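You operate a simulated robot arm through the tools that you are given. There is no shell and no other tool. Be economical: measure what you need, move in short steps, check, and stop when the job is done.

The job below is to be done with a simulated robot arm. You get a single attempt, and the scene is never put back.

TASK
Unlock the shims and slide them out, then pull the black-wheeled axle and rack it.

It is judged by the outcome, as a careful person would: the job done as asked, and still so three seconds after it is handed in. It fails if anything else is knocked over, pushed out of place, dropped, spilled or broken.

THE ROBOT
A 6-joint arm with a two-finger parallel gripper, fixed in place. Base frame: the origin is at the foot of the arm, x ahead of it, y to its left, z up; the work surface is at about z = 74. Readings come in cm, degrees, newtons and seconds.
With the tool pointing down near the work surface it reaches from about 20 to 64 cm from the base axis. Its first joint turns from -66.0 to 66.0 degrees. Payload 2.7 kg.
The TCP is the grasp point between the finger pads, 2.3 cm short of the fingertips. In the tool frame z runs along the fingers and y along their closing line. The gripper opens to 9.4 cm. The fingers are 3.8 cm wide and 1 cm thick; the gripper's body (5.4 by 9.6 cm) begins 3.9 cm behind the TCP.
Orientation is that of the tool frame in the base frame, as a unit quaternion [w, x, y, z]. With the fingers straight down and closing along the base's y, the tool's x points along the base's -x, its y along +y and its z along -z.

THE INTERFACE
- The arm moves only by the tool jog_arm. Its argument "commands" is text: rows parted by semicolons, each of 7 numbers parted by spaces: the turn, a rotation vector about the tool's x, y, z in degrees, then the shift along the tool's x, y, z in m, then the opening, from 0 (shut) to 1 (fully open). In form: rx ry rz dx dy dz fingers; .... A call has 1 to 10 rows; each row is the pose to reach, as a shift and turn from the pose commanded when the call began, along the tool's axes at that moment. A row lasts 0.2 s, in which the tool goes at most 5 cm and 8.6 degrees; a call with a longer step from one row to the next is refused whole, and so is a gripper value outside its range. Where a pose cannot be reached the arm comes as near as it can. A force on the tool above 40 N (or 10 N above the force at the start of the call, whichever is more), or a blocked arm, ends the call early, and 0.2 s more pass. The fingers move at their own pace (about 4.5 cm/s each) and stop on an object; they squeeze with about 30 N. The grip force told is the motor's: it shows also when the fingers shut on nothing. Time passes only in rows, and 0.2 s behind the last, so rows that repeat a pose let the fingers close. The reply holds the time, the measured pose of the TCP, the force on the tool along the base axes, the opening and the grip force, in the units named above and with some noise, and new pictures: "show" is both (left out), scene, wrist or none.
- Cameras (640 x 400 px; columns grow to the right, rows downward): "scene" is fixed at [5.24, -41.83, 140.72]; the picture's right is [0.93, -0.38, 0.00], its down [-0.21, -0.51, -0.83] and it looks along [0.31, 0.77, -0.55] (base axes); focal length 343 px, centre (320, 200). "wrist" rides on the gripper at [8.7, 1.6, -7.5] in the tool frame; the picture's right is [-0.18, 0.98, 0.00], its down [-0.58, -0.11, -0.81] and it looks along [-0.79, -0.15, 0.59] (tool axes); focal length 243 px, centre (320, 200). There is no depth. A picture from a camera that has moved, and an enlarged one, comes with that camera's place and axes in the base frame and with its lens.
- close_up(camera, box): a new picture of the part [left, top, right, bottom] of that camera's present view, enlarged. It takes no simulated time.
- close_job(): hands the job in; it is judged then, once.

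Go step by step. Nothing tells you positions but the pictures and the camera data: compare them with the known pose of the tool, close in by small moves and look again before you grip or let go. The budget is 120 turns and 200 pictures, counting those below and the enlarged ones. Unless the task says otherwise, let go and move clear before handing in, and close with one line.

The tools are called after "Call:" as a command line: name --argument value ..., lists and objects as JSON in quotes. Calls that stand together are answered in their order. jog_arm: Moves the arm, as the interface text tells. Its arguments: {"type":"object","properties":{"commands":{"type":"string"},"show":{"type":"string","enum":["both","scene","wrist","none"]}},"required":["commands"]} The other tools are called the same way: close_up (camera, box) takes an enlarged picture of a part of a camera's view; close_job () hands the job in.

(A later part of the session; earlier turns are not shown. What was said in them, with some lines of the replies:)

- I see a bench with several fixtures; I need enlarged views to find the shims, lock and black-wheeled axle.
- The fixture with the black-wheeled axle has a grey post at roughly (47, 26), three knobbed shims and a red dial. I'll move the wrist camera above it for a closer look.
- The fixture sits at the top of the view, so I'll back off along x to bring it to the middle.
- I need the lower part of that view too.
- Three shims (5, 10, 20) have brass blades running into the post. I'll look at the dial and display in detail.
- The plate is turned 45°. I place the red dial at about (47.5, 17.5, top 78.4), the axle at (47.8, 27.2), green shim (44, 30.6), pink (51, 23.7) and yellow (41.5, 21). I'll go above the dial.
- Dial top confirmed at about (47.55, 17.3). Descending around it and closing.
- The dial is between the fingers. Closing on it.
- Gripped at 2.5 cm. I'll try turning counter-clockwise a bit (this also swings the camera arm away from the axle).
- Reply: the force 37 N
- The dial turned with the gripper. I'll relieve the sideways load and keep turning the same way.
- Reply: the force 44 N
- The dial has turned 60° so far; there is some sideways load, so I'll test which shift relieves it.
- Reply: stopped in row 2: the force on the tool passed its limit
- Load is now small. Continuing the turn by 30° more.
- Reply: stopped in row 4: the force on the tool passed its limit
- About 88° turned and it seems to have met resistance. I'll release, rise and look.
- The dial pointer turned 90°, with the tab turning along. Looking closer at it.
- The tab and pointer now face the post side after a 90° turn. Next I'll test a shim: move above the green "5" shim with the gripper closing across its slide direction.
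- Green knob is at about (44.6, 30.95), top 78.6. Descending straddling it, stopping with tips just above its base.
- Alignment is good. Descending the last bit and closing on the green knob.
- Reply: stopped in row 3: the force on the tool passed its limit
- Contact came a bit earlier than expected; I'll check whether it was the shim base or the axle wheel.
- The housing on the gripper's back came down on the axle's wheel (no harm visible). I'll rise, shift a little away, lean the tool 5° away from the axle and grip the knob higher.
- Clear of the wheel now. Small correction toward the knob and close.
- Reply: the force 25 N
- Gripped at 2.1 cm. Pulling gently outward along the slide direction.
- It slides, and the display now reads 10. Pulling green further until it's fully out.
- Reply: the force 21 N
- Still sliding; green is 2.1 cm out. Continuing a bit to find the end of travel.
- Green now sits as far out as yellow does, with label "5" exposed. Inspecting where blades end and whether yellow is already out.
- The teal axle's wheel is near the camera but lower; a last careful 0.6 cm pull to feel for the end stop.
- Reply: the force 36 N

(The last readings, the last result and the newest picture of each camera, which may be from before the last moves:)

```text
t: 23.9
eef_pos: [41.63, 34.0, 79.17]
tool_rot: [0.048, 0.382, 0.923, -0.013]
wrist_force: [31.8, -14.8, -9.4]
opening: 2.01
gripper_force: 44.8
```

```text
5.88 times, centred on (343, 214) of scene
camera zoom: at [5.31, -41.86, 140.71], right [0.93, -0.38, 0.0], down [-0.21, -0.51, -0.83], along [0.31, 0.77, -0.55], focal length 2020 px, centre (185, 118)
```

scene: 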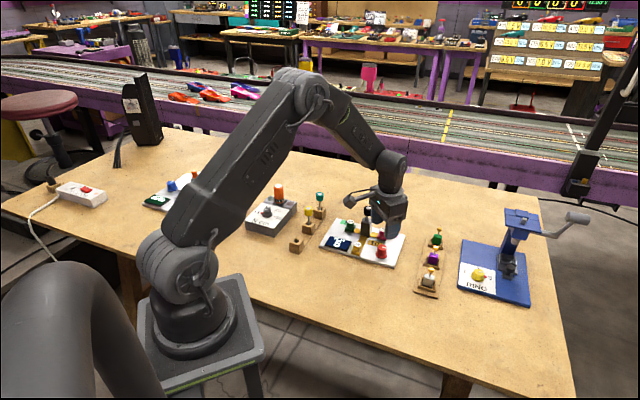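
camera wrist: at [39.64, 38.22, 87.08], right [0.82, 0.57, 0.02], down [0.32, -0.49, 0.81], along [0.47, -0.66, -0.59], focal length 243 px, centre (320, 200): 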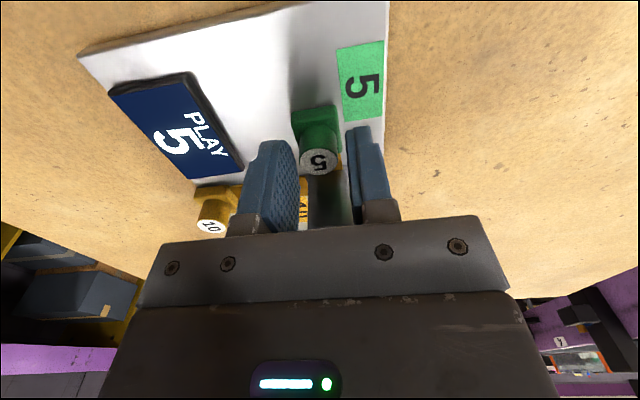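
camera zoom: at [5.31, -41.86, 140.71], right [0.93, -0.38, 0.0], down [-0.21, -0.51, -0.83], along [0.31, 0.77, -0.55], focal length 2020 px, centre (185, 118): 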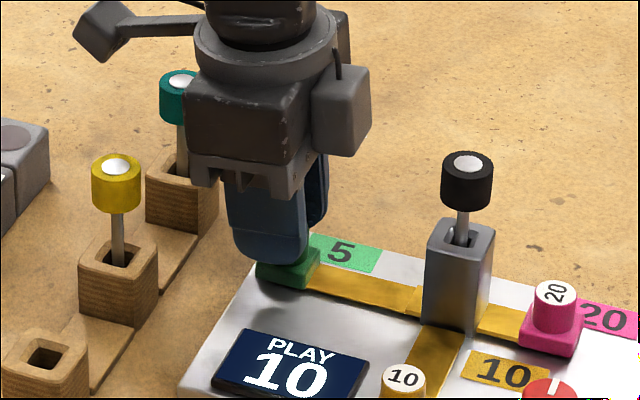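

End stop reached, so green is fully out. Releasing and rising, then I'll look at yellow and pink.

Call:
jog_arm --commands "0 0 0 -0.004 0 0 0.1; 0 0 0 -0.004 0 0 0.45; 0 0 0 -0.004 0 0 0.45; 0 0 0 -0.004 0 0 0.45; 0 0 0 0 0 -0.04 0.45; 0 0 0 0 0 -0.08 0.45; 0 5 0 0 0 -0.12 0.45; 0 5 0 0 0 -0.12 0.45" --show "wrist"

Call:
close_up --camera "scene" --box '[315, 190, 411, 258]'

```text
t: 25.7
eef_pos: [40.51, 35.02, 91.25]
tool_rot: [0.006, 0.381, 0.925, 0.005]
wrist_force: [0.6, 0.2, 0.8]
opening: 4.24
gripper_force: 0.1
camera wrist: at [35.35, 42.16, 98.58], right [0.82, 0.57, 0.01], down [0.32, -0.49, 0.81], along [0.47, -0.66, -0.59], focal length 243 px, centre (320, 200)
```

wrist: 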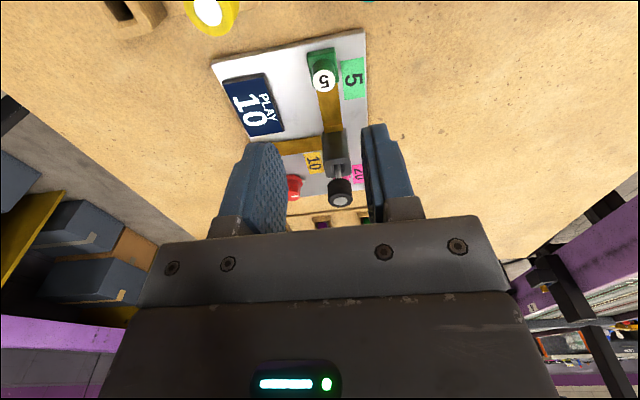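

```text
5.88 times, centred on (363, 224) of scene
camera zoom: at [5.24, -41.83, 140.72], right [0.93, -0.38, 0.0], down [-0.21, -0.51, -0.83], along [0.31, 0.77, -0.55], focal length 2020 px, centre (67, 59)
```

zoom: 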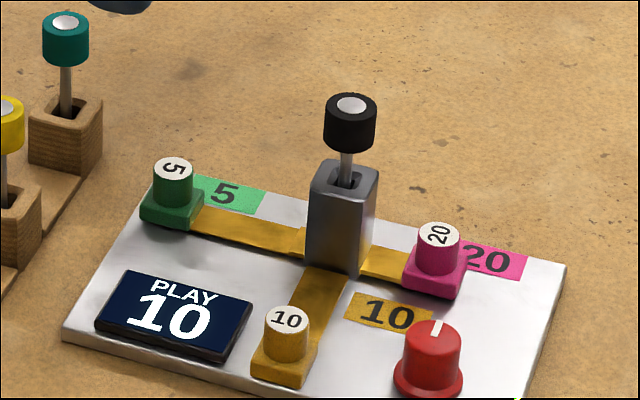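

Yellow already sits right at the plate edge, perhaps already out; I'll verify later. Next pink "20": swing the tool round so its camera faces away from the axle.

Call:
jog_arm --commands "0 0 -8.5 -0.016 0 -0.01 0.45; 0 0 -17 -0.032 -0.001 -0.01 0.45; 0 0 -25.5 -0.048 -0.002 -0.01 0.45; 0 0 -34 -0.064 -0.003 -0.01 0.45; 0 0 -42.5 -0.08 -0.003 -0.01 0.45; 0 0 -51 -0.096 -0.004 -0.01 0.45; 0 0 -59.5 -0.112 -0.005 -0.01 0.45; 0 0 -68 -0.128 -0.006 -0.01 0.45; 0 0 -76.5 -0.144 -0.006 -0.01 0.45; 0 0 -85 -0.157 -0.007 -0.01 0.45" --show "none"

Call:
jog_arm --commands "0 0 -8.5 0 0 0 0.45; 0 0 -17 0 0 0 0.45; 0 0 -25.5 0 0 0 0.45; 0 0 -34 0 0 0 0.45; 0 0 -42.5 0 0 0 0.45; 0 0 -51 0 0 0 0.45; 0 0 -59.5 0 0 0 0.45; 0 0 -68 0 0 0 0.45; 0 0 -76.5 0 0 0 0.45; 0 0 -85 0 0 0 0.45" --show "none"

Call:
jog_arm --commands "0 0 -8.5 0 0 0 0.45; 0 0 -10 0 0 0 0.45; 0 0 -10 0 0 0 0.45" --show "wrist"

```text
t: 27.9
eef_pos: [51.18, 23.55, 92.36]
tool_rot: [0.009, -0.346, 0.938, 0.0]
wrist_force: [0.1, 0.2, -0.6]
opening: 4.23
gripper_force: 0.0
```

```text
t: 30.1
eef_pos: [51.19, 23.42, 92.42]
tool_rot: [-0.006, 0.888, -0.459, 0.006]
wrist_force: [-0.1, -0.5, 0.5]
opening: 4.22
gripper_force: 0.0
```

```text
t: 30.9
eef_pos: [51.11, 23.4, 92.34]
tool_rot: [-0.004, 0.925, -0.38, 0.007]
wrist_force: [0.7, 0.9, 0.9]
opening: 4.24
gripper_force: 0.1
camera wrist: at [56.01, 16.07, 99.92], right [-0.82, -0.57, -0.02], down [-0.35, 0.48, 0.8], along [-0.45, 0.67, -0.6], focal length 243 px, centre (320, 200)
```

wrist: 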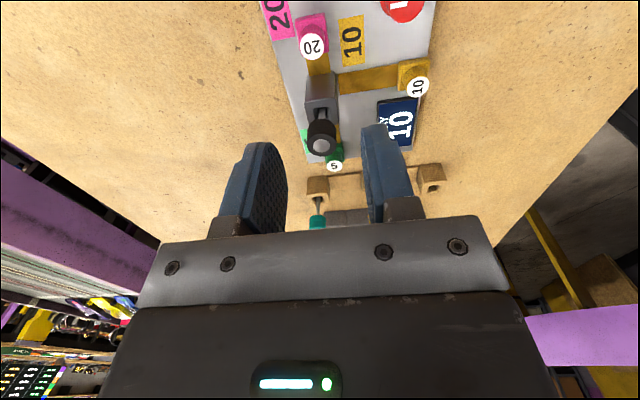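

Pink knob is at about (51.8, 23.75). Descending with a 5° lean away from the axle.

Call:
jog_arm --commands "0 -5 0 0.0055 -0.0075 0.04 0.45; 0 -5 0 0.0055 -0.0075 0.08 0.45; 0 -5 0 0.0055 -0.0075 0.109 0.45; 0 -5 0 0.0055 -0.0075 0.109 0.45" --show "none"

Call:
close_up --camera "wrist" --box '[220, 80, 420, 230]'

Call:
close_up --camera "scene" --box '[335, 180, 431, 248]'

```text
t: 31.9
eef_pos: [52.43, 23.64, 81.37]
tool_rot: [-0.022, 0.924, -0.38, -0.034]
wrist_force: [0.9, 0.1, 0.7]
opening: 4.23
gripper_force: 0.0
```

```text
2.67 times, centred on (320, 155) of wrist
camera zoom: at [57.61, 15.96, 88.13], right [-0.82, -0.57, 0.0], down [-0.3, 0.43, 0.85], along [-0.48, 0.7, -0.53], focal length 647 px, centre (320, 320)
```

zoom: 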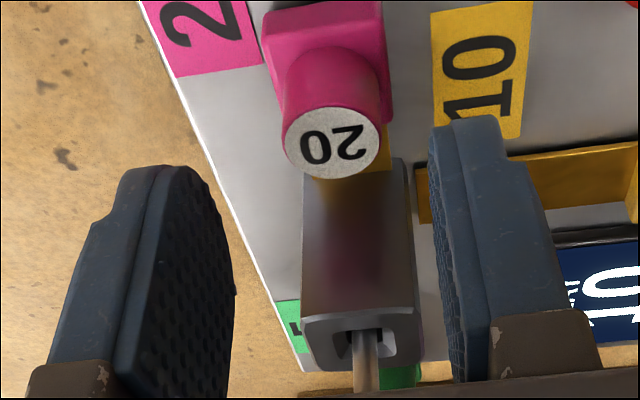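

```text
5.88 times, centred on (383, 214) of scene
camera zoom: at [5.24, -41.83, 140.72], right [0.93, -0.38, 0.0], down [-0.21, -0.51, -0.83], along [0.31, 0.77, -0.55], focal length 2020 px, centre (-51, 118)
```

zoom: 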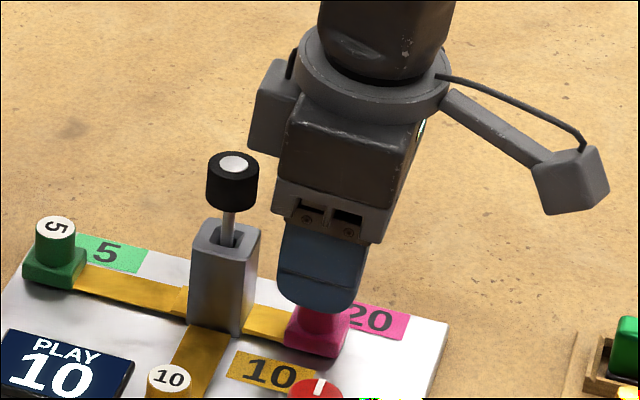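

Well centred. Descending to 79.4 and closing on the pink knob.

Call:
jog_arm --commands "0 0 0 0.002 0 0.01 0.45; 0 0 0 0.003 0 0.0205 0.45; 0 0 0 0.003 0 0.0205 0.3; 0 0 0 0.003 0 0.0205 0.1; 0 0 0 0.003 0 0.0205 0.1; 0 0 0 0.003 0 0.0205 0.1" --show "none"

Call:
close_up --camera "wrist" --box '[220, 80, 420, 230]'

Call:
close_up --camera "scene" --box '[335, 180, 431, 248]'

```text
t: 33.3
eef_pos: [52.25, 23.46, 79.47]
tool_rot: [-0.017, 0.924, -0.38, -0.036]
wrist_force: [-21.2, -22.8, 19.4]
opening: 2.05
gripper_force: 44.9
```

```text
2.67 times, centred on (320, 155) of wrist
camera zoom: at [57.66, 15.68, 86.08], right [-0.82, -0.57, 0.01], down [-0.29, 0.44, 0.85], along [-0.49, 0.7, -0.52], focal length 647 px, centre (320, 320)
```

zoom: 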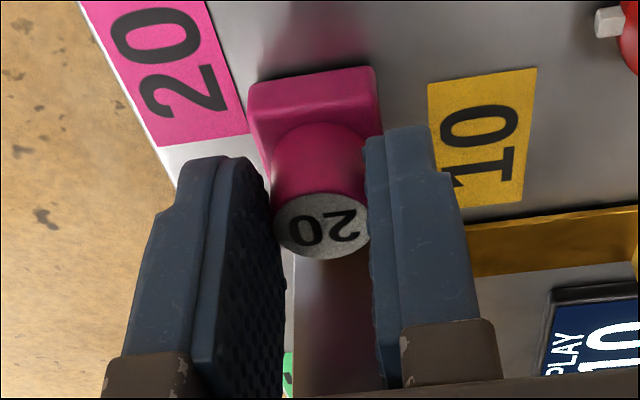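

```text
5.88 times, centred on (383, 214) of scene
camera zoom: at [5.16, -41.9, 140.7], right [0.93, -0.38, 0.0], down [-0.21, -0.51, -0.83], along [0.32, 0.77, -0.55], focal length 2020 px, centre (-51, 118)
```

zoom: 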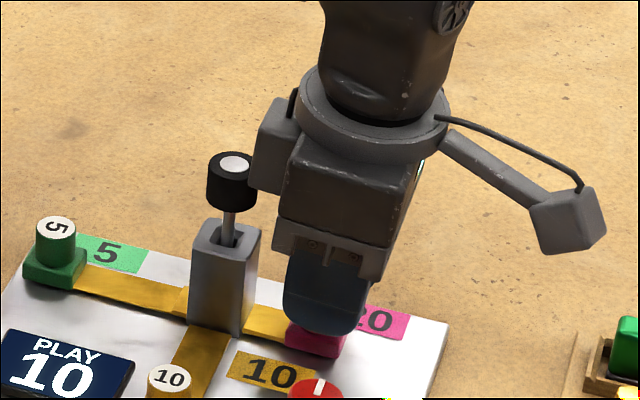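

Gripped. Pulling pink outward 1 cm.

Call:
jog_arm --commands "0 0 0 0 0.002 -0.001 0.1; 0 0 0 0.003 0.002 -0.0013 0.1; 0 0 0 0.006 0.002 -0.0015 0.1; 0 0 0 0.01 0.002 -0.0019 0.1; 0 0 0 0.01 0.002 -0.0019 0.1" --show "none"

Call:
close_up --camera "scene" --box '[335, 190, 431, 258]'

```text
t: 34.5
eef_pos: [52.86, 22.71, 79.32]
tool_rot: [-0.022, 0.924, -0.38, -0.033]
wrist_force: [12.2, 13.7, -29.5]
opening: 2.01
gripper_force: 45.1
```

```text
5.88 times, centred on (383, 224) of scene
camera zoom: at [5.31, -41.78, 140.73], right [0.93, -0.38, 0.0], down [-0.21, -0.51, -0.83], along [0.31, 0.77, -0.56], focal length 2020 px, centre (-51, 59)
```

zoom: 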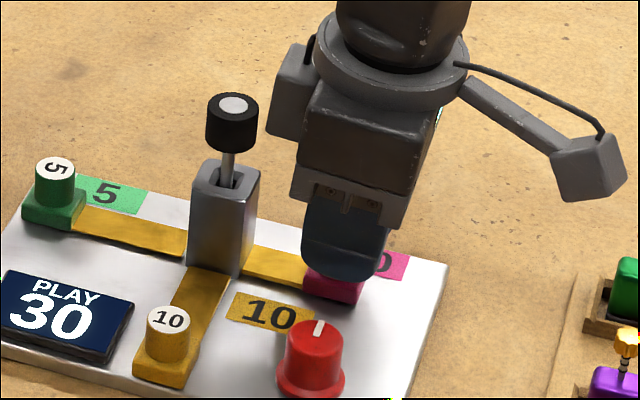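

Display reads 30, so it adds up released shims, and yellow is still in. Pulling pink to its stop.

Call:
jog_arm --commands "0 0 0 0.004 0.001 0.0005 0.1; 0 0 0 0.009 0.001 0 0.1; 0 0 0 0.014 0.001 -0.0004 0.1; 0 0 0 0.019 0.001 -0.0008 0.1; 0 0 0 0.024 0.001 -0.0012 0.1; 0 0 0 0.024 0.001 -0.0012 0.1" --show "none"

Call:
jog_arm --commands "0 0 0 0.003 0 -0.0003 0.1; 0 0 0 0.006 0 -0.0005 0.1; 0 0 0 0.009 0 -0.0008 0.1; 0 0 0 0.012 0 -0.001 0.1; 0 0 0 0.012 0 -0.001 0.1" --show "none"

Call:
close_up --camera "scene" --box '[335, 190, 431, 258]'

```text
t: 35.9
eef_pos: [54.69, 20.91, 79.41]
tool_rot: [-0.022, 0.924, -0.381, -0.033]
wrist_force: [14.3, 14.7, -27.4]
opening: 2.02
gripper_force: 44.8
```

```text
t: 36.5
eef_pos: [54.91, 20.64, 79.28]
tool_rot: [-0.024, 0.924, -0.381, -0.031]
wrist_force: [5.7, 5.1, -7.1]
opening: 2.03
gripper_force: 44.9
stopped in row 3: the force on the tool passed its limit (the readings are from after the stop); the commanded pose is now the measured one
```

```text
5.88 times, centred on (383, 224) of scene
camera zoom: at [5.26, -41.82, 140.72], right [0.93, -0.38, 0.0], down [-0.21, -0.51, -0.83], along [0.31, 0.77, -0.55], focal length 2020 px, centre (-51, 59)
```

zoom: 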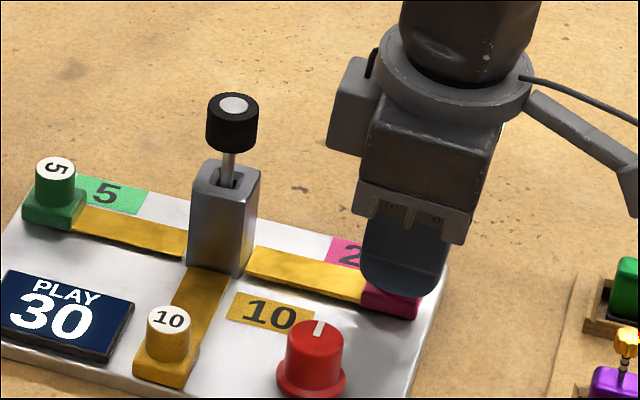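

Pink is at its stop. Releasing, rising, then swinging over to yellow with the camera facing away.

Call:
jog_arm --commands "0 0 0 -0.002 0 0 0.45; 0 0 0 -0.002 0 0 0.45; 0 0 0 -0.002 0 0 0.45; 0 0 0 0 0 -0.04 0.45; 0 0 0 0 0 -0.08 0.45; 0 5 0 0 0 -0.12 0.45; 0 5 0 0 0 -0.12 0.45" --show "none"

Call:
jog_arm --commands "0 0 8.5 -0.01 0.009 0 0.45; 0 0 17 -0.02 0.018 0 0.45; 0 0 25.5 -0.03 0.027 0 0.45; 0 0 34 -0.04 0.036 0 0.45; 0 0 42.5 -0.05 0.045 0 0.45; 0 0 51 -0.06 0.054 0 0.45; 0 0 59.5 -0.07 0.063 0 0.45; 0 0 68 -0.08 0.072 0 0.45; 0 0 76.5 -0.09 0.081 0 0.45; 0 0 85 -0.098 0.091 0 0.45" --show "none"

Call:
jog_arm --commands "0 0 5 0 0 0 0.45; 0 0 5 0 0 0 0.45" --show "wrist"

Call:
close_up --camera "scene" --box '[315, 190, 411, 258]'

```text
t: 38.1
eef_pos: [55.37, 19.72, 91.52]
tool_rot: [-0.006, 0.925, -0.381, 0.008]
wrist_force: [-0.4, -0.3, -0.4]
opening: 4.24
gripper_force: 0.0
```

```text
t: 40.3
eef_pos: [42.12, 20.34, 91.34]
tool_rot: [0.011, -0.424, 0.906, -0.001]
wrist_force: [-0.3, -0.1, 0.0]
opening: 4.25
gripper_force: 0.0
```

```text
t: 40.9
eef_pos: [42.21, 20.29, 91.37]
tool_rot: [0.011, -0.384, 0.923, -0.002]
wrist_force: [-0.3, 0.6, 0.2]
opening: 4.23
gripper_force: 0.1
camera wrist: at [34.72, 15.12, 98.54], right [-0.57, 0.82, -0.01], down [0.47, 0.33, 0.82], along [0.68, 0.46, -0.57], focal length 243 px, centre (320, 200)
```

wrist: 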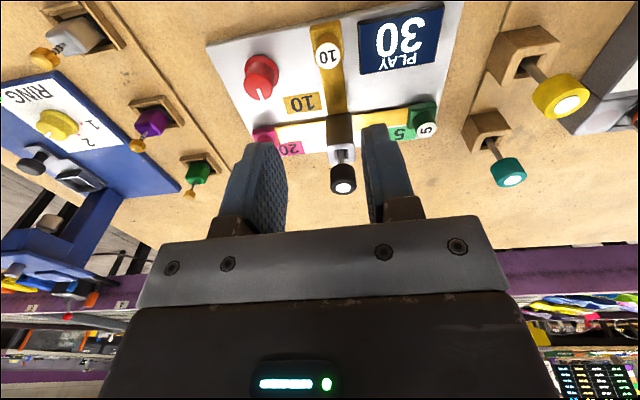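

```text
5.88 times, centred on (363, 224) of scene
camera zoom: at [5.24, -41.83, 140.72], right [0.93, -0.38, 0.0], down [-0.21, -0.51, -0.83], along [0.31, 0.77, -0.55], focal length 2020 px, centre (67, 59)
```

zoom: 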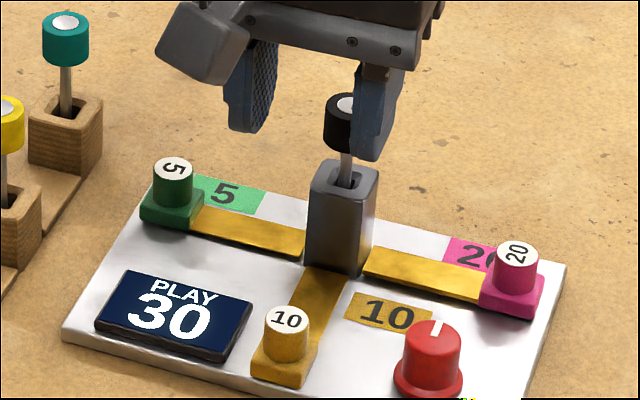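

Yellow knob is at about (41.85, 20.8). Descending toward it.

Call:
jog_arm --commands "0 0 0 -0.001 0.006 0.04 0.45; 0 0 0 -0.001 0.006 0.08 0.45; 0 0 0 -0.001 0.006 0.1 0.45; 0 0 0 -0.001 0.006 0.1 0.45" --show "none"

Call:
close_up --camera "wrist" --box '[220, 60, 420, 230]'

Call:
close_up --camera "scene" --box '[315, 190, 411, 258]'

```text
t: 41.9
eef_pos: [42.03, 20.8, 81.4]
tool_rot: [0.01, -0.384, 0.923, -0.001]
wrist_force: [-0.3, -0.6, -0.9]
opening: 4.24
gripper_force: 0.2
```

```text
2.35 times, centred on (320, 145) of wrist
camera zoom: at [34.68, 15.72, 88.61], right [-0.57, 0.82, -0.01], down [0.47, 0.33, 0.82], along [0.68, 0.46, -0.57], focal length 571 px, centre (320, 329)
```

zoom: 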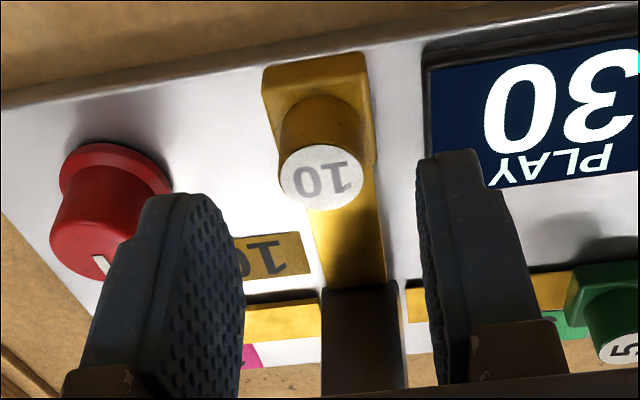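

```text
5.88 times, centred on (363, 224) of scene
camera zoom: at [5.24, -41.83, 140.72], right [0.93, -0.38, 0.0], down [-0.21, -0.51, -0.83], along [0.31, 0.77, -0.55], focal length 2020 px, centre (67, 59)
```

zoom: 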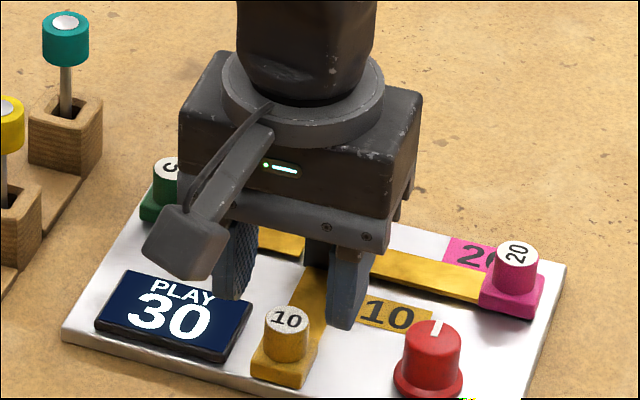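

Correcting 0.4 cm outward, then down and close on yellow.

Call:
jog_arm --commands "0 0 0 0.004 -0.001 0.013 0.45; 0 0 0 0.004 -0.001 0.025 0.45; 0 0 0 0.004 -0.001 0.025 0.3; 0 0 0 0.004 -0.001 0.025 0.1; 0 0 0 0.004 -0.001 0.025 0.1; 0 0 0 0.004 -0.001 0.025 0.1" --show "none"

Call:
close_up --camera "wrist" --box '[220, 60, 420, 230]'

```text
t: 43.3
eef_pos: [41.73, 20.44, 78.64]
tool_rot: [0.011, -0.384, 0.923, -0.001]
wrist_force: [-6.9, 8.9, 0.7]
opening: 2.03
gripper_force: 45.6
```

```text
2.35 times, centred on (320, 145) of wrist
camera zoom: at [34.39, 15.44, 85.99], right [-0.57, 0.82, -0.01], down [0.47, 0.33, 0.82], along [0.68, 0.46, -0.57], focal length 571 px, centre (320, 329)
```

zoom: 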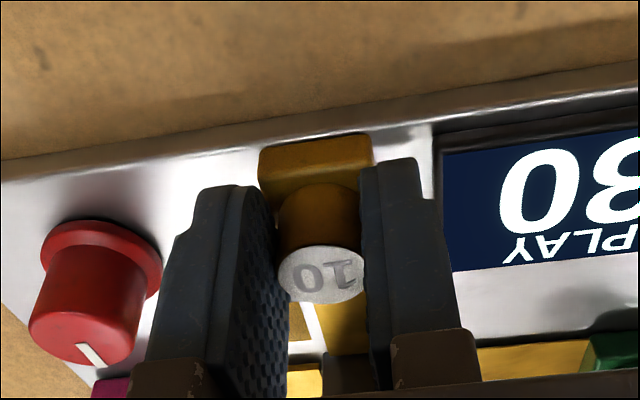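

Gripped. Pulling yellow gently outward.

Call:
jog_arm --commands "0 0 0 0.003 0 0 0.1; 0 0 0 0.006 0 -0.0001 0.1; 0 0 0 0.009 0 -0.0002 0.1; 0 0 0 0.009 0 -0.0002 0.1" --show "none"

Call:
close_up --camera "scene" --box '[315, 190, 411, 258]'

```text
t: 43.9
eef_pos: [41.73, 20.48, 78.7]
tool_rot: [0.018, -0.386, 0.922, 0.002]
wrist_force: [4.7, 7.4, -7.0]
opening: 2.05
gripper_force: 45.6
stopped in row 3: the force on the tool passed its limit (the readings are from after the stop); the commanded pose is now the measured one
```

```text
5.88 times, centred on (363, 224) of scene
camera zoom: at [5.26, -41.82, 140.72], right [0.93, -0.38, 0.0], down [-0.21, -0.51, -0.83], along [0.31, 0.77, -0.55], focal length 2020 px, centre (67, 59)
```

zoom: 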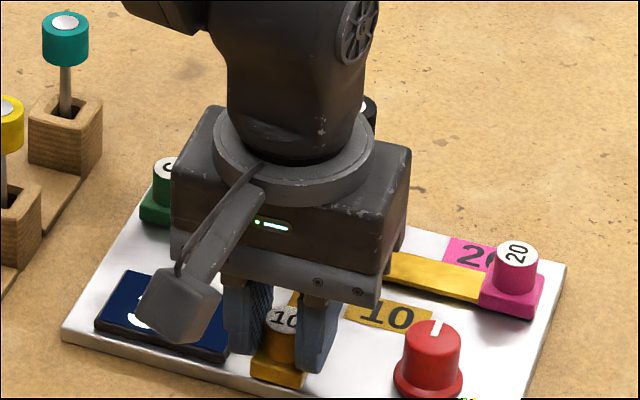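

Yellow won't move: it is already at its outer stop (5→10→30 fits yellow having been out from the start). All three shims are out, so I'll release, rise and look at the axle.

Call:
jog_arm --commands "0 0 0 0 0 0 0.5; 0 0 0 0 0 0 0.5; 0 0 0 0 0 0 0.5; 0 0 0 0 0 -0.04 0.5; 0 0 0 0 0 -0.08 0.5; 0 0 0 0 0 -0.12 0.5; 0 0 0 -0.02 0 -0.15 0.5; 0 0 0 -0.02 0 -0.15 0.5" --show "wrist"

Call:
close_up --camera "scene" --box '[315, 190, 411, 258]'

Call:
close_up --camera "scene" --box '[280, 190, 330, 260]'

```text
t: 45.7
eef_pos: [42.58, 21.77, 93.97]
tool_rot: [0.017, -0.385, 0.923, 0.001]
wrist_force: [-0.8, 0.0, -0.9]
opening: 4.73
gripper_force: 0.0
camera wrist: at [35.03, 16.57, 101.07], right [-0.57, 0.82, -0.01], down [0.46, 0.33, 0.83], along [0.68, 0.47, -0.56], focal length 243 px, centre (320, 200)
```

wrist: 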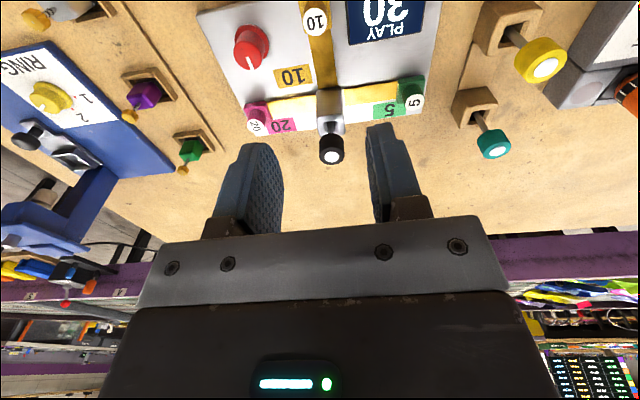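

```text
5.88 times, centred on (363, 224) of scene
camera zoom: at [5.24, -41.83, 140.72], right [0.93, -0.38, 0.0], down [-0.21, -0.51, -0.83], along [0.31, 0.77, -0.55], focal length 2020 px, centre (67, 59)
```

zoom: 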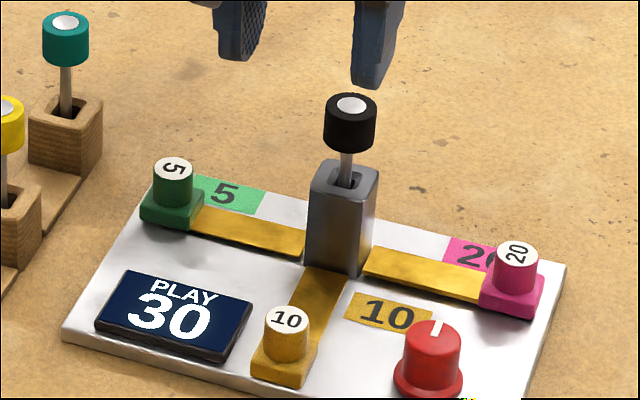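

```text
5.71 times, centred on (305, 225) of scene
camera zoom: at [5.24, -41.83, 140.72], right [0.93, -0.38, 0.0], down [-0.21, -0.51, -0.83], along [0.31, 0.77, -0.55], focal length 1962 px, centre (406, 57)
```

zoom: 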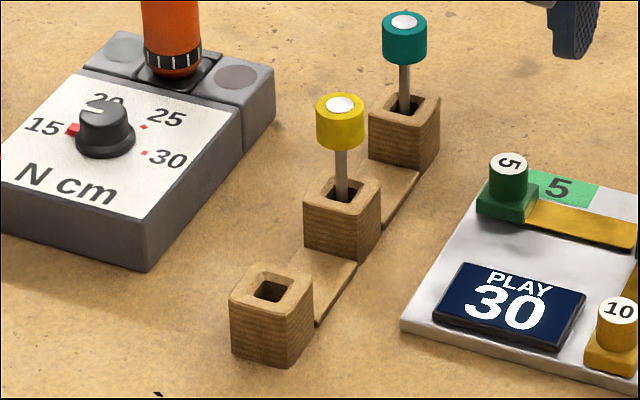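

The empty rack holder is the nearest one. Now moving above the black wheel at about (47.8, 26.8) and levelling the tool.

Call:
jog_arm --commands "-0.6 1.85 0 -0.024 0 0.01 0.5; -0.6 1.85 0 -0.048 -0.001 0.02 0.5; -0.6 1.85 0 -0.071 -0.0015 0.042 0.5; -0.6 1.85 0 -0.071 -0.0015 0.042 0.5" --show "none"

Call:
close_up --camera "wrist" --box '[200, 80, 440, 230]'

Call:
close_up --camera "scene" --box '[315, 170, 411, 238]'

```text
t: 46.7
eef_pos: [47.79, 26.76, 89.7]
tool_rot: [0.001, -0.386, 0.923, -0.001]
wrist_force: [0.1, 0.2, 0.0]
opening: 4.7
gripper_force: 0.1
```

```text
2.67 times, centred on (320, 155) of wrist
camera zoom: at [40.52, 21.74, 97.1], right [-0.57, 0.82, 0.0], down [0.48, 0.34, 0.81], along [0.66, 0.46, -0.59], focal length 647 px, centre (320, 320)
```

zoom: 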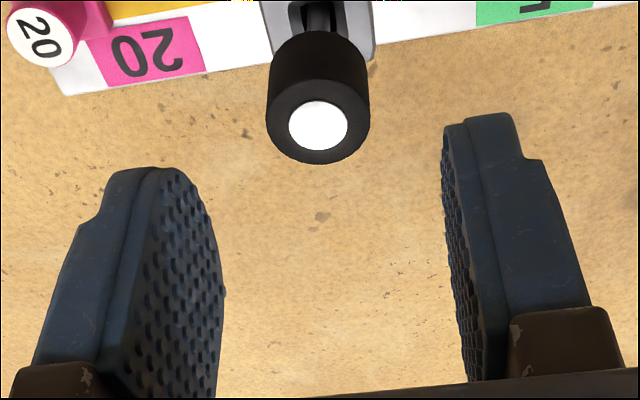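

```text
5.88 times, centred on (363, 204) of scene
camera zoom: at [5.24, -41.83, 140.72], right [0.93, -0.38, 0.0], down [-0.21, -0.51, -0.83], along [0.31, 0.77, -0.55], focal length 2020 px, centre (67, 176)
```

zoom: 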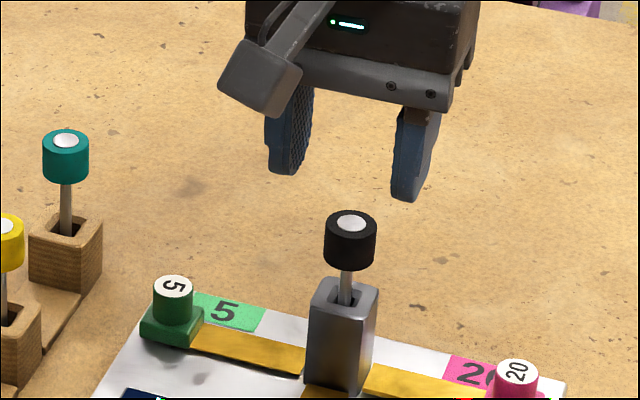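

Centred over the wheel. Descending to grip it.

Call:
jog_arm --commands "0 0 0 0 0 0.03 0.5; 0 0 0 0 0 0.056 0.5; 0 0 0 0 0 0.056 0.3; 0 0 0 0 0 0.056 0.1; 0 0 0 0 0 0.056 0.1; 0 0 0 0 0 0.056 0.1" --show "none"

Call:
close_up --camera "wrist" --box '[200, 80, 440, 230]'

Call:
close_up --camera "scene" --box '[315, 170, 411, 238]'

```text
t: 48.1
eef_pos: [47.81, 26.59, 84.24]
tool_rot: [0.001, -0.385, 0.923, 0.0]
wrist_force: [0.5, 1.0, -1.2]
opening: 2.35
gripper_force: 30.2
```

```text
2.67 times, centred on (320, 155) of wrist
camera zoom: at [40.56, 21.51, 91.69], right [-0.57, 0.82, 0.0], down [0.48, 0.34, 0.81], along [0.66, 0.46, -0.59], focal length 647 px, centre (320, 320)
```

zoom: 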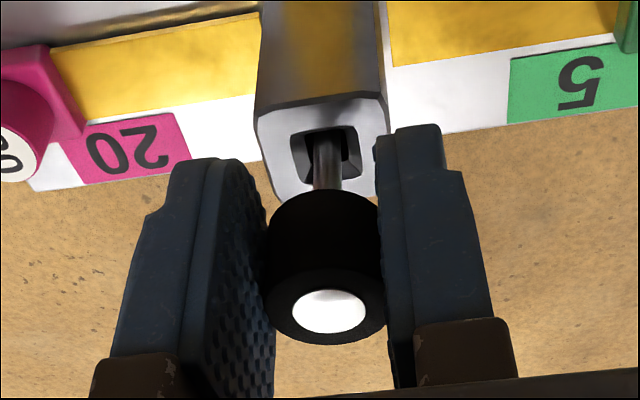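

```text
5.88 times, centred on (363, 204) of scene
camera zoom: at [5.24, -41.83, 140.72], right [0.93, -0.38, 0.0], down [-0.21, -0.51, -0.83], along [0.31, 0.77, -0.55], focal length 2020 px, centre (67, 176)
```

zoom: 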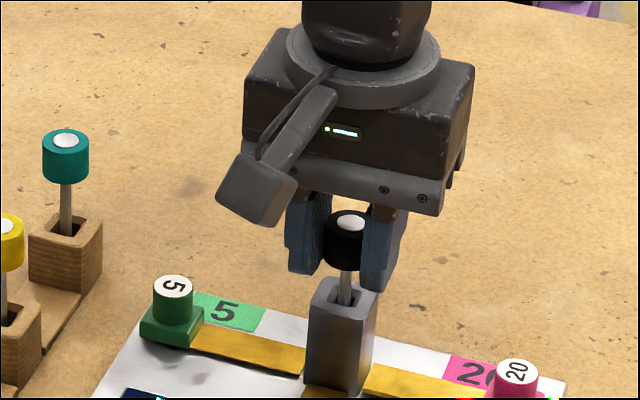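

Wheel gripped. Lifting slowly and watching the force.

Call:
jog_arm --commands "0 0 0 0 0 -0.005 0.05; 0 0 0 0 0 -0.01 0.05; 0 0 0 0 0 -0.015 0.05; 0 0 0 0 0 -0.02 0.05" --show "none"

Call:
close_up --camera "scene" --box '[315, 180, 411, 248]'

```text
t: 49.1
eef_pos: [47.68, 26.51, 86.11]
tool_rot: [0.001, -0.386, 0.923, 0.0]
wrist_force: [0.1, 0.0, -0.4]
opening: 2.37
gripper_force: 29.9
```

```text
5.88 times, centred on (363, 214) of scene
camera zoom: at [5.24, -41.83, 140.72], right [0.93, -0.38, 0.0], down [-0.21, -0.51, -0.83], along [0.31, 0.77, -0.55], focal length 2020 px, centre (67, 118)
```

zoom: 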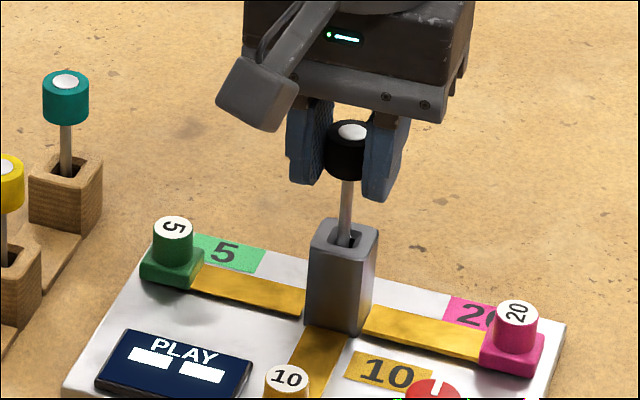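

Free lift; the axle is coming out. Lifting well clear.

Call:
jog_arm --commands "0 0 0 0 0 -0.02 0.05; 0 0 0 0 0 -0.04 0.05; 0 0 0 0 0 -0.06 0.05; 0 0 0 0 0 -0.08 0.05; 0 0 0 0 0 -0.1 0.05; 0 0 0 0 0 -0.1 0.05" --show "none"

Call:
close_up --camera "scene" --box '[315, 140, 411, 248]'

Call:
close_up --camera "wrist" --box '[200, 60, 440, 230]'

```text
t: 50.5
eef_pos: [47.8, 26.6, 96.38]
tool_rot: [0.001, -0.386, 0.922, -0.002]
wrist_force: [0.0, -0.3, 0.6]
opening: 2.37
gripper_force: 30.0
```

```text
3.70 times, centred on (363, 194) of scene
camera zoom: at [5.24, -41.83, 140.72], right [0.93, -0.38, 0.0], down [-0.21, -0.51, -0.83], along [0.31, 0.77, -0.55], focal length 1272 px, centre (161, 222)
```

zoom: 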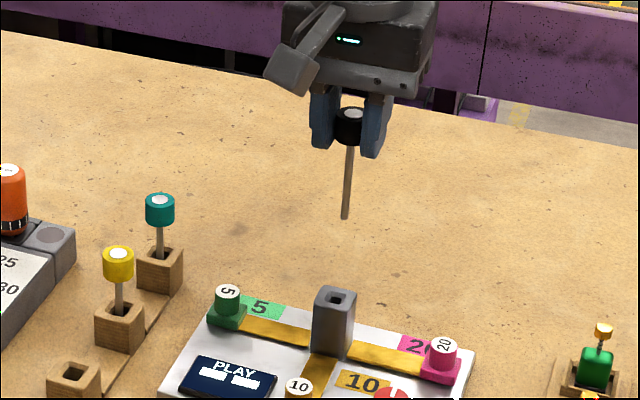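

```text
2.35 times, centred on (320, 145) of wrist
camera zoom: at [40.63, 21.48, 103.77], right [-0.57, 0.82, 0.0], down [0.48, 0.34, 0.81], along [0.66, 0.46, -0.59], focal length 571 px, centre (320, 329)
```

zoom: 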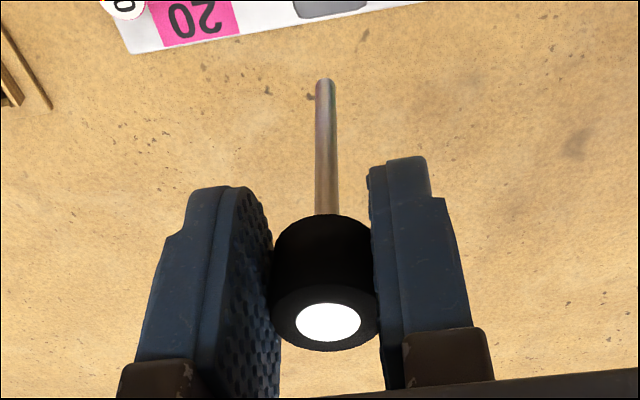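

The axle is held upright, its tip about 7.7 cm below the grasp point. Carrying it over toward the empty holder at about (27.1, 29.9), top 77.6.

Call:
jog_arm --commands "0 0 0 0.018 0.024 0 0.05; 0 0 0 0.036 0.049 0 0.05; 0 0 0 0.054 0.073 0 0.05; 0 0 0 0.072 0.097 0 0.05; 0 0 0 0.09 0.122 0 0.05; 0 0 0 0.107 0.146 0 0.05; 0 0 0 0.122 0.17 0.02 0.05; 0 0 0 0.122 0.17 0.02 0.05"

Call:
close_up --camera "wrist" --box '[200, 0, 440, 180]'

Call:
close_up --camera "scene" --box '[260, 150, 350, 260]'

```text
t: 52.3
eef_pos: [27.02, 29.82, 94.4]
tool_rot: [0.0, -0.387, 0.922, -0.001]
wrist_force: [-1.0, 0.5, -0.1]
opening: 2.39
gripper_force: 29.6
camera wrist: at [19.78, 24.79, 101.78], right [-0.57, 0.82, 0.0], down [0.48, 0.34, 0.81], along [0.66, 0.46, -0.59], focal length 243 px, centre (320, 200)
```

scene: 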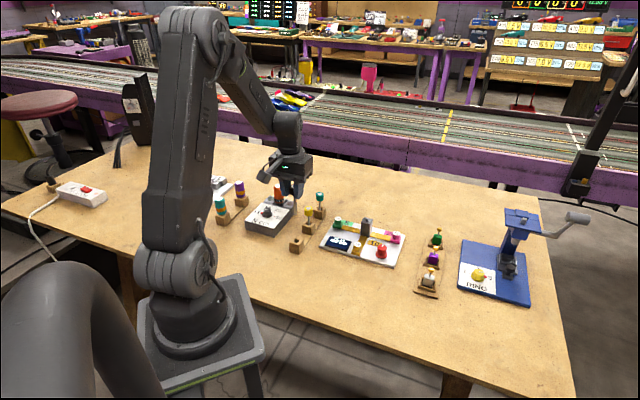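
wrist: 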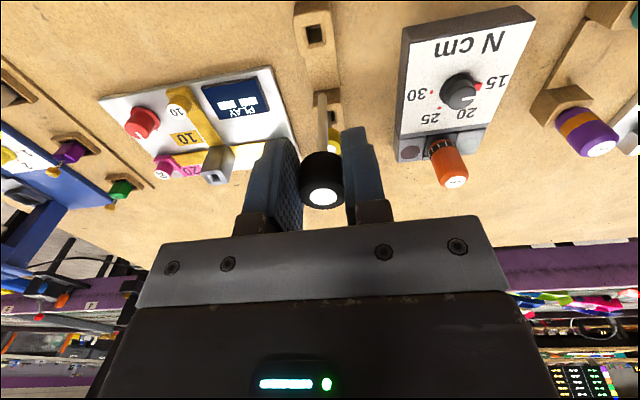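

```text
2.22 times, centred on (320, 90) of wrist
camera zoom: at [19.78, 24.79, 101.78], right [-0.57, 0.82, 0.0], down [0.48, 0.34, 0.81], along [0.66, 0.46, -0.59], focal length 539 px, centre (320, 444)
```

zoom: 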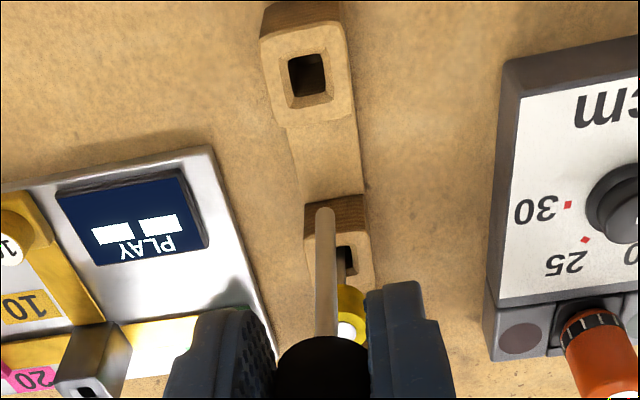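

```text
3.64 times, centred on (305, 205) of scene
camera zoom: at [5.24, -41.83, 140.72], right [0.93, -0.38, 0.0], down [-0.21, -0.51, -0.83], along [0.31, 0.77, -0.55], focal length 1249 px, centre (374, 182)
```

zoom: 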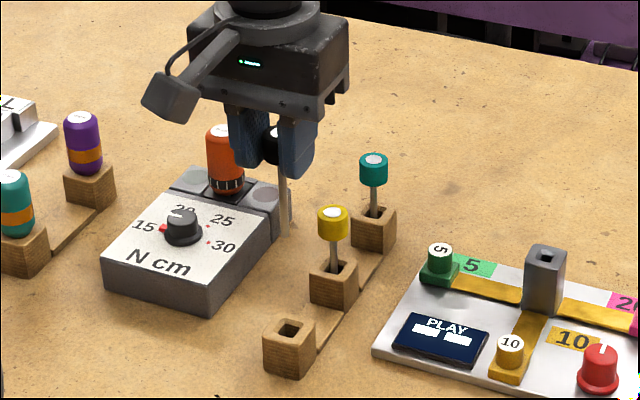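

Comparing tip and hole in both views, I need about (+0.1, -0.4). Lowering to just above the hole.

Call:
jog_arm --commands "0 0 0 0.002 -0.0035 0.02 0.05; 0 0 0 0.002 -0.0035 0.045 0.05; 0 0 0 0.002 -0.0035 0.07 0.05; 0 0 0 0.002 -0.0035 0.07 0.05" --show "none"

Call:
close_up --camera "wrist" --box '[240, 0, 400, 120]'

Call:
close_up --camera "scene" --box '[275, 210, 325, 260]'

```text
t: 53.3
eef_pos: [27.36, 29.49, 87.03]
tool_rot: [0.002, -0.386, 0.922, -0.001]
wrist_force: [1.0, 0.9, -0.2]
opening: 2.37
gripper_force: 30.2
```

```text
3.33 times, centred on (320, 60) of wrist
camera zoom: at [20.18, 24.43, 94.55], right [-0.57, 0.82, 0.0], down [0.48, 0.34, 0.81], along [0.66, 0.46, -0.59], focal length 809 px, centre (320, 667)
```

zoom: 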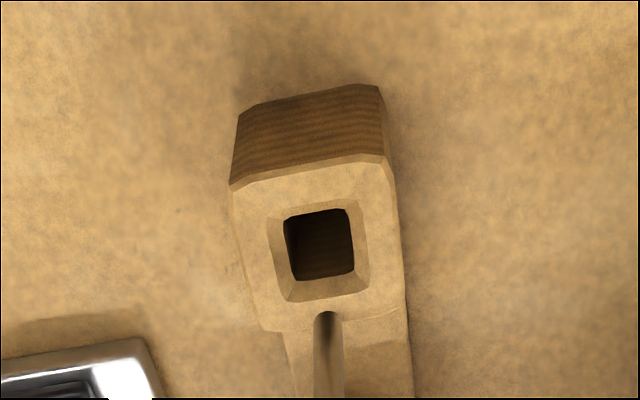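

```text
8.00 times, centred on (300, 235) of scene
camera zoom: at [5.24, -41.83, 140.72], right [0.93, -0.38, 0.0], down [-0.21, -0.51, -0.83], along [0.31, 0.77, -0.55], focal length 2747 px, centre (480, -80)
```

zoom: 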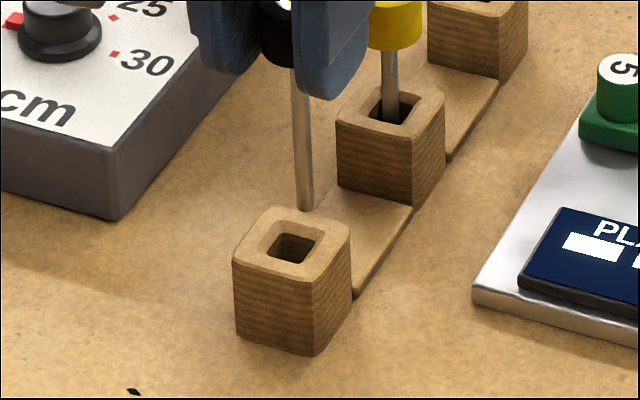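

Solving both views together: the hole is about 1 cm along the camera side from the tip, and the tip is ~0.8 cm above the rim. Shifting.

Call:
jog_arm --commands "0 0 0 0.005 0 0 0.05; 0 0 0 0.01 0 0 0.05; 0 0 0 0.01 0 0 0.05" --show "none"

Call:
close_up --camera "wrist" --box '[240, 0, 400, 120]'

Call:
close_up --camera "scene" --box '[275, 210, 325, 260]'

```text
t: 54.1
eef_pos: [26.53, 28.83, 87.19]
tool_rot: [0.001, -0.387, 0.922, -0.001]
wrist_force: [-0.6, 0.7, 0.0]
opening: 2.35
gripper_force: 30.0
```

```text
3.33 times, centred on (320, 60) of wrist
camera zoom: at [19.37, 23.74, 94.64], right [-0.57, 0.82, 0.0], down [0.48, 0.34, 0.81], along [0.66, 0.46, -0.59], focal length 809 px, centre (320, 667)
```

zoom: 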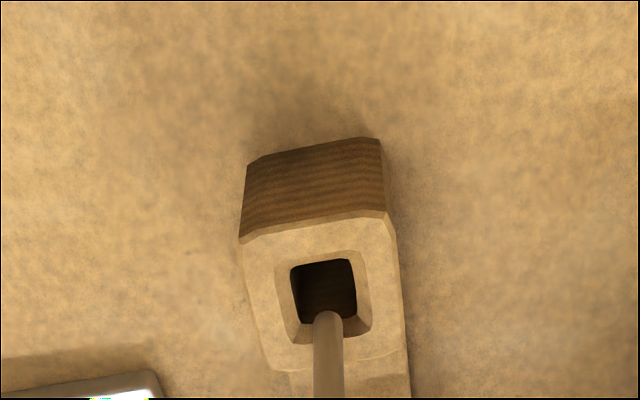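

```text
8.00 times, centred on (300, 235) of scene
camera zoom: at [5.24, -41.83, 140.72], right [0.93, -0.38, 0.0], down [-0.21, -0.51, -0.83], along [0.31, 0.77, -0.55], focal length 2747 px, centre (480, -80)
```

zoom: 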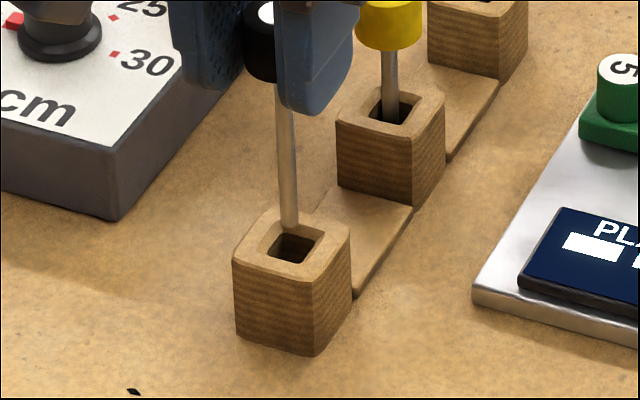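

The tip now lines up with the hole in both views. Lowering in.

Call:
jog_arm --commands "0 0 0 0 -0.0007 0.007 0.05; 0 0 0 0 -0.0007 0.014 0.05; 0 0 0 0 -0.0007 0.021 0.05; 0 0 0 0 -0.0007 0.021 0.05" --show "none"

Call:
close_up --camera "wrist" --box '[240, 0, 400, 120]'

Call:
close_up --camera "scene" --box '[275, 210, 325, 260]'

```text
t: 55.1
eef_pos: [26.69, 28.78, 85.02]
tool_rot: [0.001, -0.386, 0.922, 0.0]
wrist_force: [0.2, 0.0, -0.7]
opening: 2.37
gripper_force: 29.7
```

```text
3.33 times, centred on (320, 60) of wrist
camera zoom: at [19.39, 23.67, 92.47], right [-0.57, 0.82, 0.0], down [0.48, 0.34, 0.81], along [0.66, 0.46, -0.59], focal length 809 px, centre (320, 667)
```

zoom: 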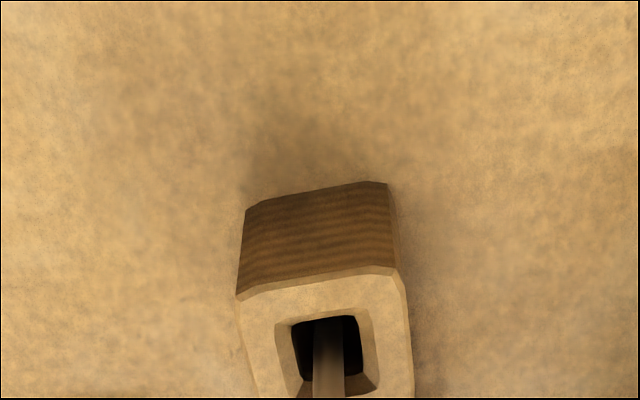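

```text
8.00 times, centred on (300, 235) of scene
camera zoom: at [5.24, -41.83, 140.72], right [0.93, -0.38, 0.0], down [-0.21, -0.51, -0.83], along [0.31, 0.77, -0.55], focal length 2747 px, centre (480, -80)
```

zoom: 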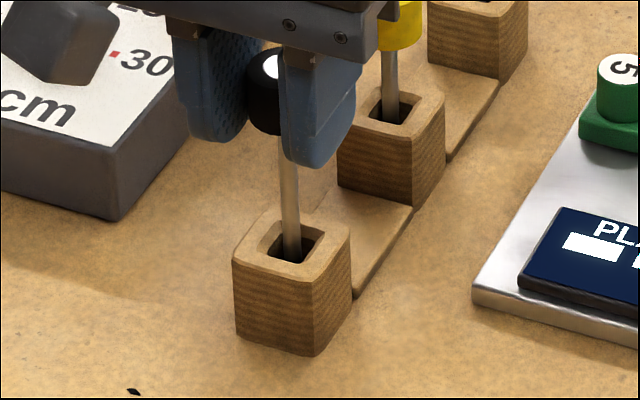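

The rod is entering the hole. Continuing down until it seats.

Call:
jog_arm --commands "0 0 0 0 0 0.006 0.05; 0 0 0 0 0 0.012 0.05; 0 0 0 0 0 0.018 0.05; 0 0 0 0 0 0.023 0.05; 0 0 0 0 0 0.028 0.05; 0 0 0 0 0 0.031 0.05; 0 0 0 0 0 0.034 0.05; 0 0 0 0 0 0.034 0.05" --show "none"

Call:
close_up --camera "scene" --box '[270, 190, 334, 260]'

```text
t: 56.9
eef_pos: [26.59, 28.8, 81.9]
tool_rot: [0.005, -0.385, 0.923, 0.0]
wrist_force: [6.3, 0.3, 34.8]
opening: 2.38
gripper_force: 29.9
```

```text
5.71 times, centred on (302, 225) of scene
camera zoom: at [5.22, -41.87, 140.71], right [0.93, -0.38, 0.0], down [-0.21, -0.51, -0.83], along [0.31, 0.77, -0.55], focal length 1962 px, centre (423, 57)
```

zoom: 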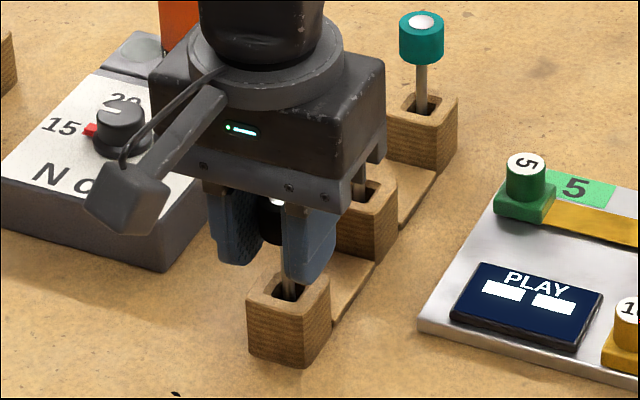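

It has bottomed at the expected height. Relieving the load, opening and rising straight up.

Call:
jog_arm --commands "0 0 0 0 0 -0.003 0.05; 0 0 0 0 0 -0.003 0.05; 0 0 0 0 0 -0.003 0.45; 0 0 0 0 0 -0.003 0.45; 0 0 0 0 0 -0.003 0.45; 0 0 0 0 0 -0.003 0.45; 0 0 0 0 0 -0.04 0.45; 0 0 0 0 0 -0.08 0.45; 0 0 0 0.02 0 -0.12 0.45; 0 0 0 0.02 0 -0.12 0.45"

Call:
close_up --camera "scene" --box '[270, 190, 334, 260]'

Call:
close_up --camera "scene" --box '[315, 190, 471, 300]'

```text
t: 59.1
eef_pos: [24.95, 27.54, 93.71]
tool_rot: [0.001, -0.386, 0.923, 0.0]
wrist_force: [0.7, -0.6, 0.4]
opening: 4.24
gripper_force: 0.1
camera wrist: at [17.84, 22.44, 101.19], right [-0.57, 0.82, 0.0], down [0.48, 0.34, 0.81], along [0.66, 0.46, -0.59], focal length 243 px, centre (320, 200)
```

scene: 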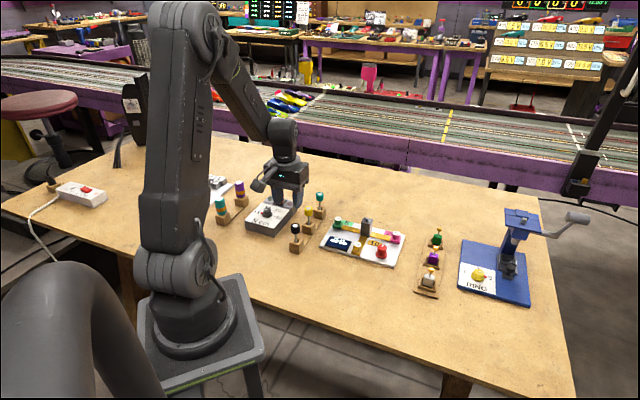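
wrist: 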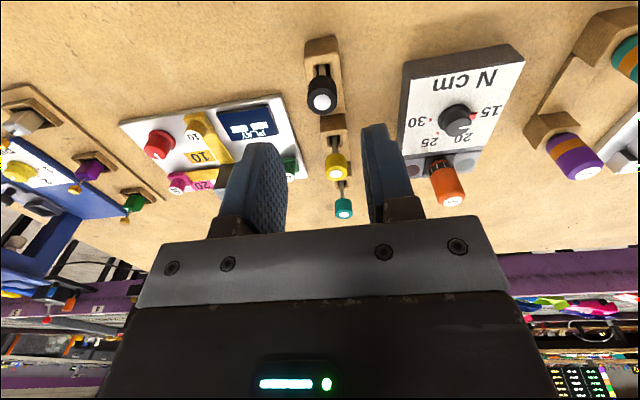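

```text
5.71 times, centred on (302, 225) of scene
camera zoom: at [5.24, -41.83, 140.72], right [0.93, -0.38, 0.0], down [-0.21, -0.51, -0.83], along [0.31, 0.77, -0.55], focal length 1962 px, centre (423, 57)
```

zoom: 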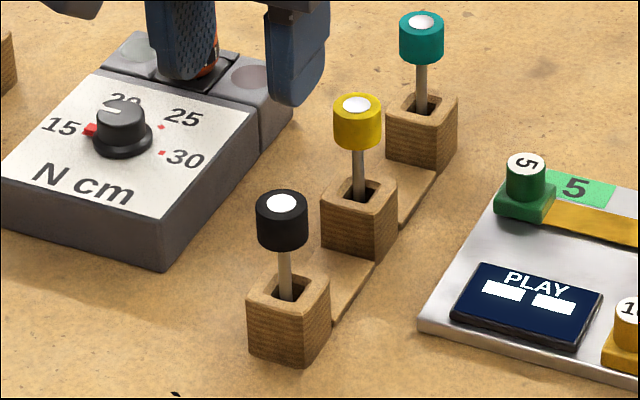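

```text
3.64 times, centred on (393, 245) of scene
camera zoom: at [5.24, -41.83, 140.72], right [0.93, -0.38, 0.0], down [-0.21, -0.51, -0.83], along [0.31, 0.77, -0.55], focal length 1249 px, centre (54, 36)
```

zoom: 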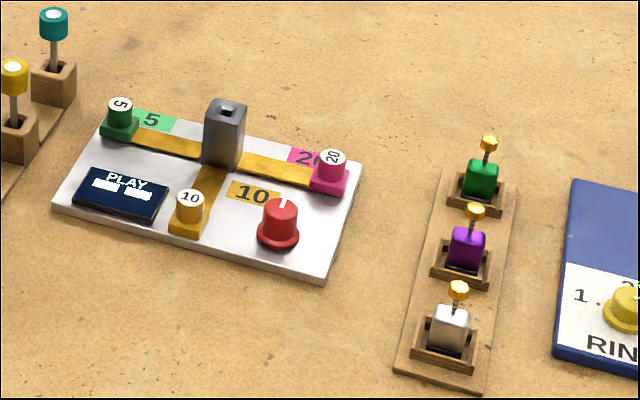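

The black-wheeled axle stands upright in the rack like the other two. All three shims are at their outer stops, nothing else looks disturbed, and the gripper is clear.

Call:
close_job

```text
The job is handed in.
```

The shims are unlocked and out and the black-wheeled axle is in the rack; the "10" shim was already at its outer stop when I pulled it. I lightly bumped the axle's wheel once with the gripper while reaching for the green shim, with no visible harm.
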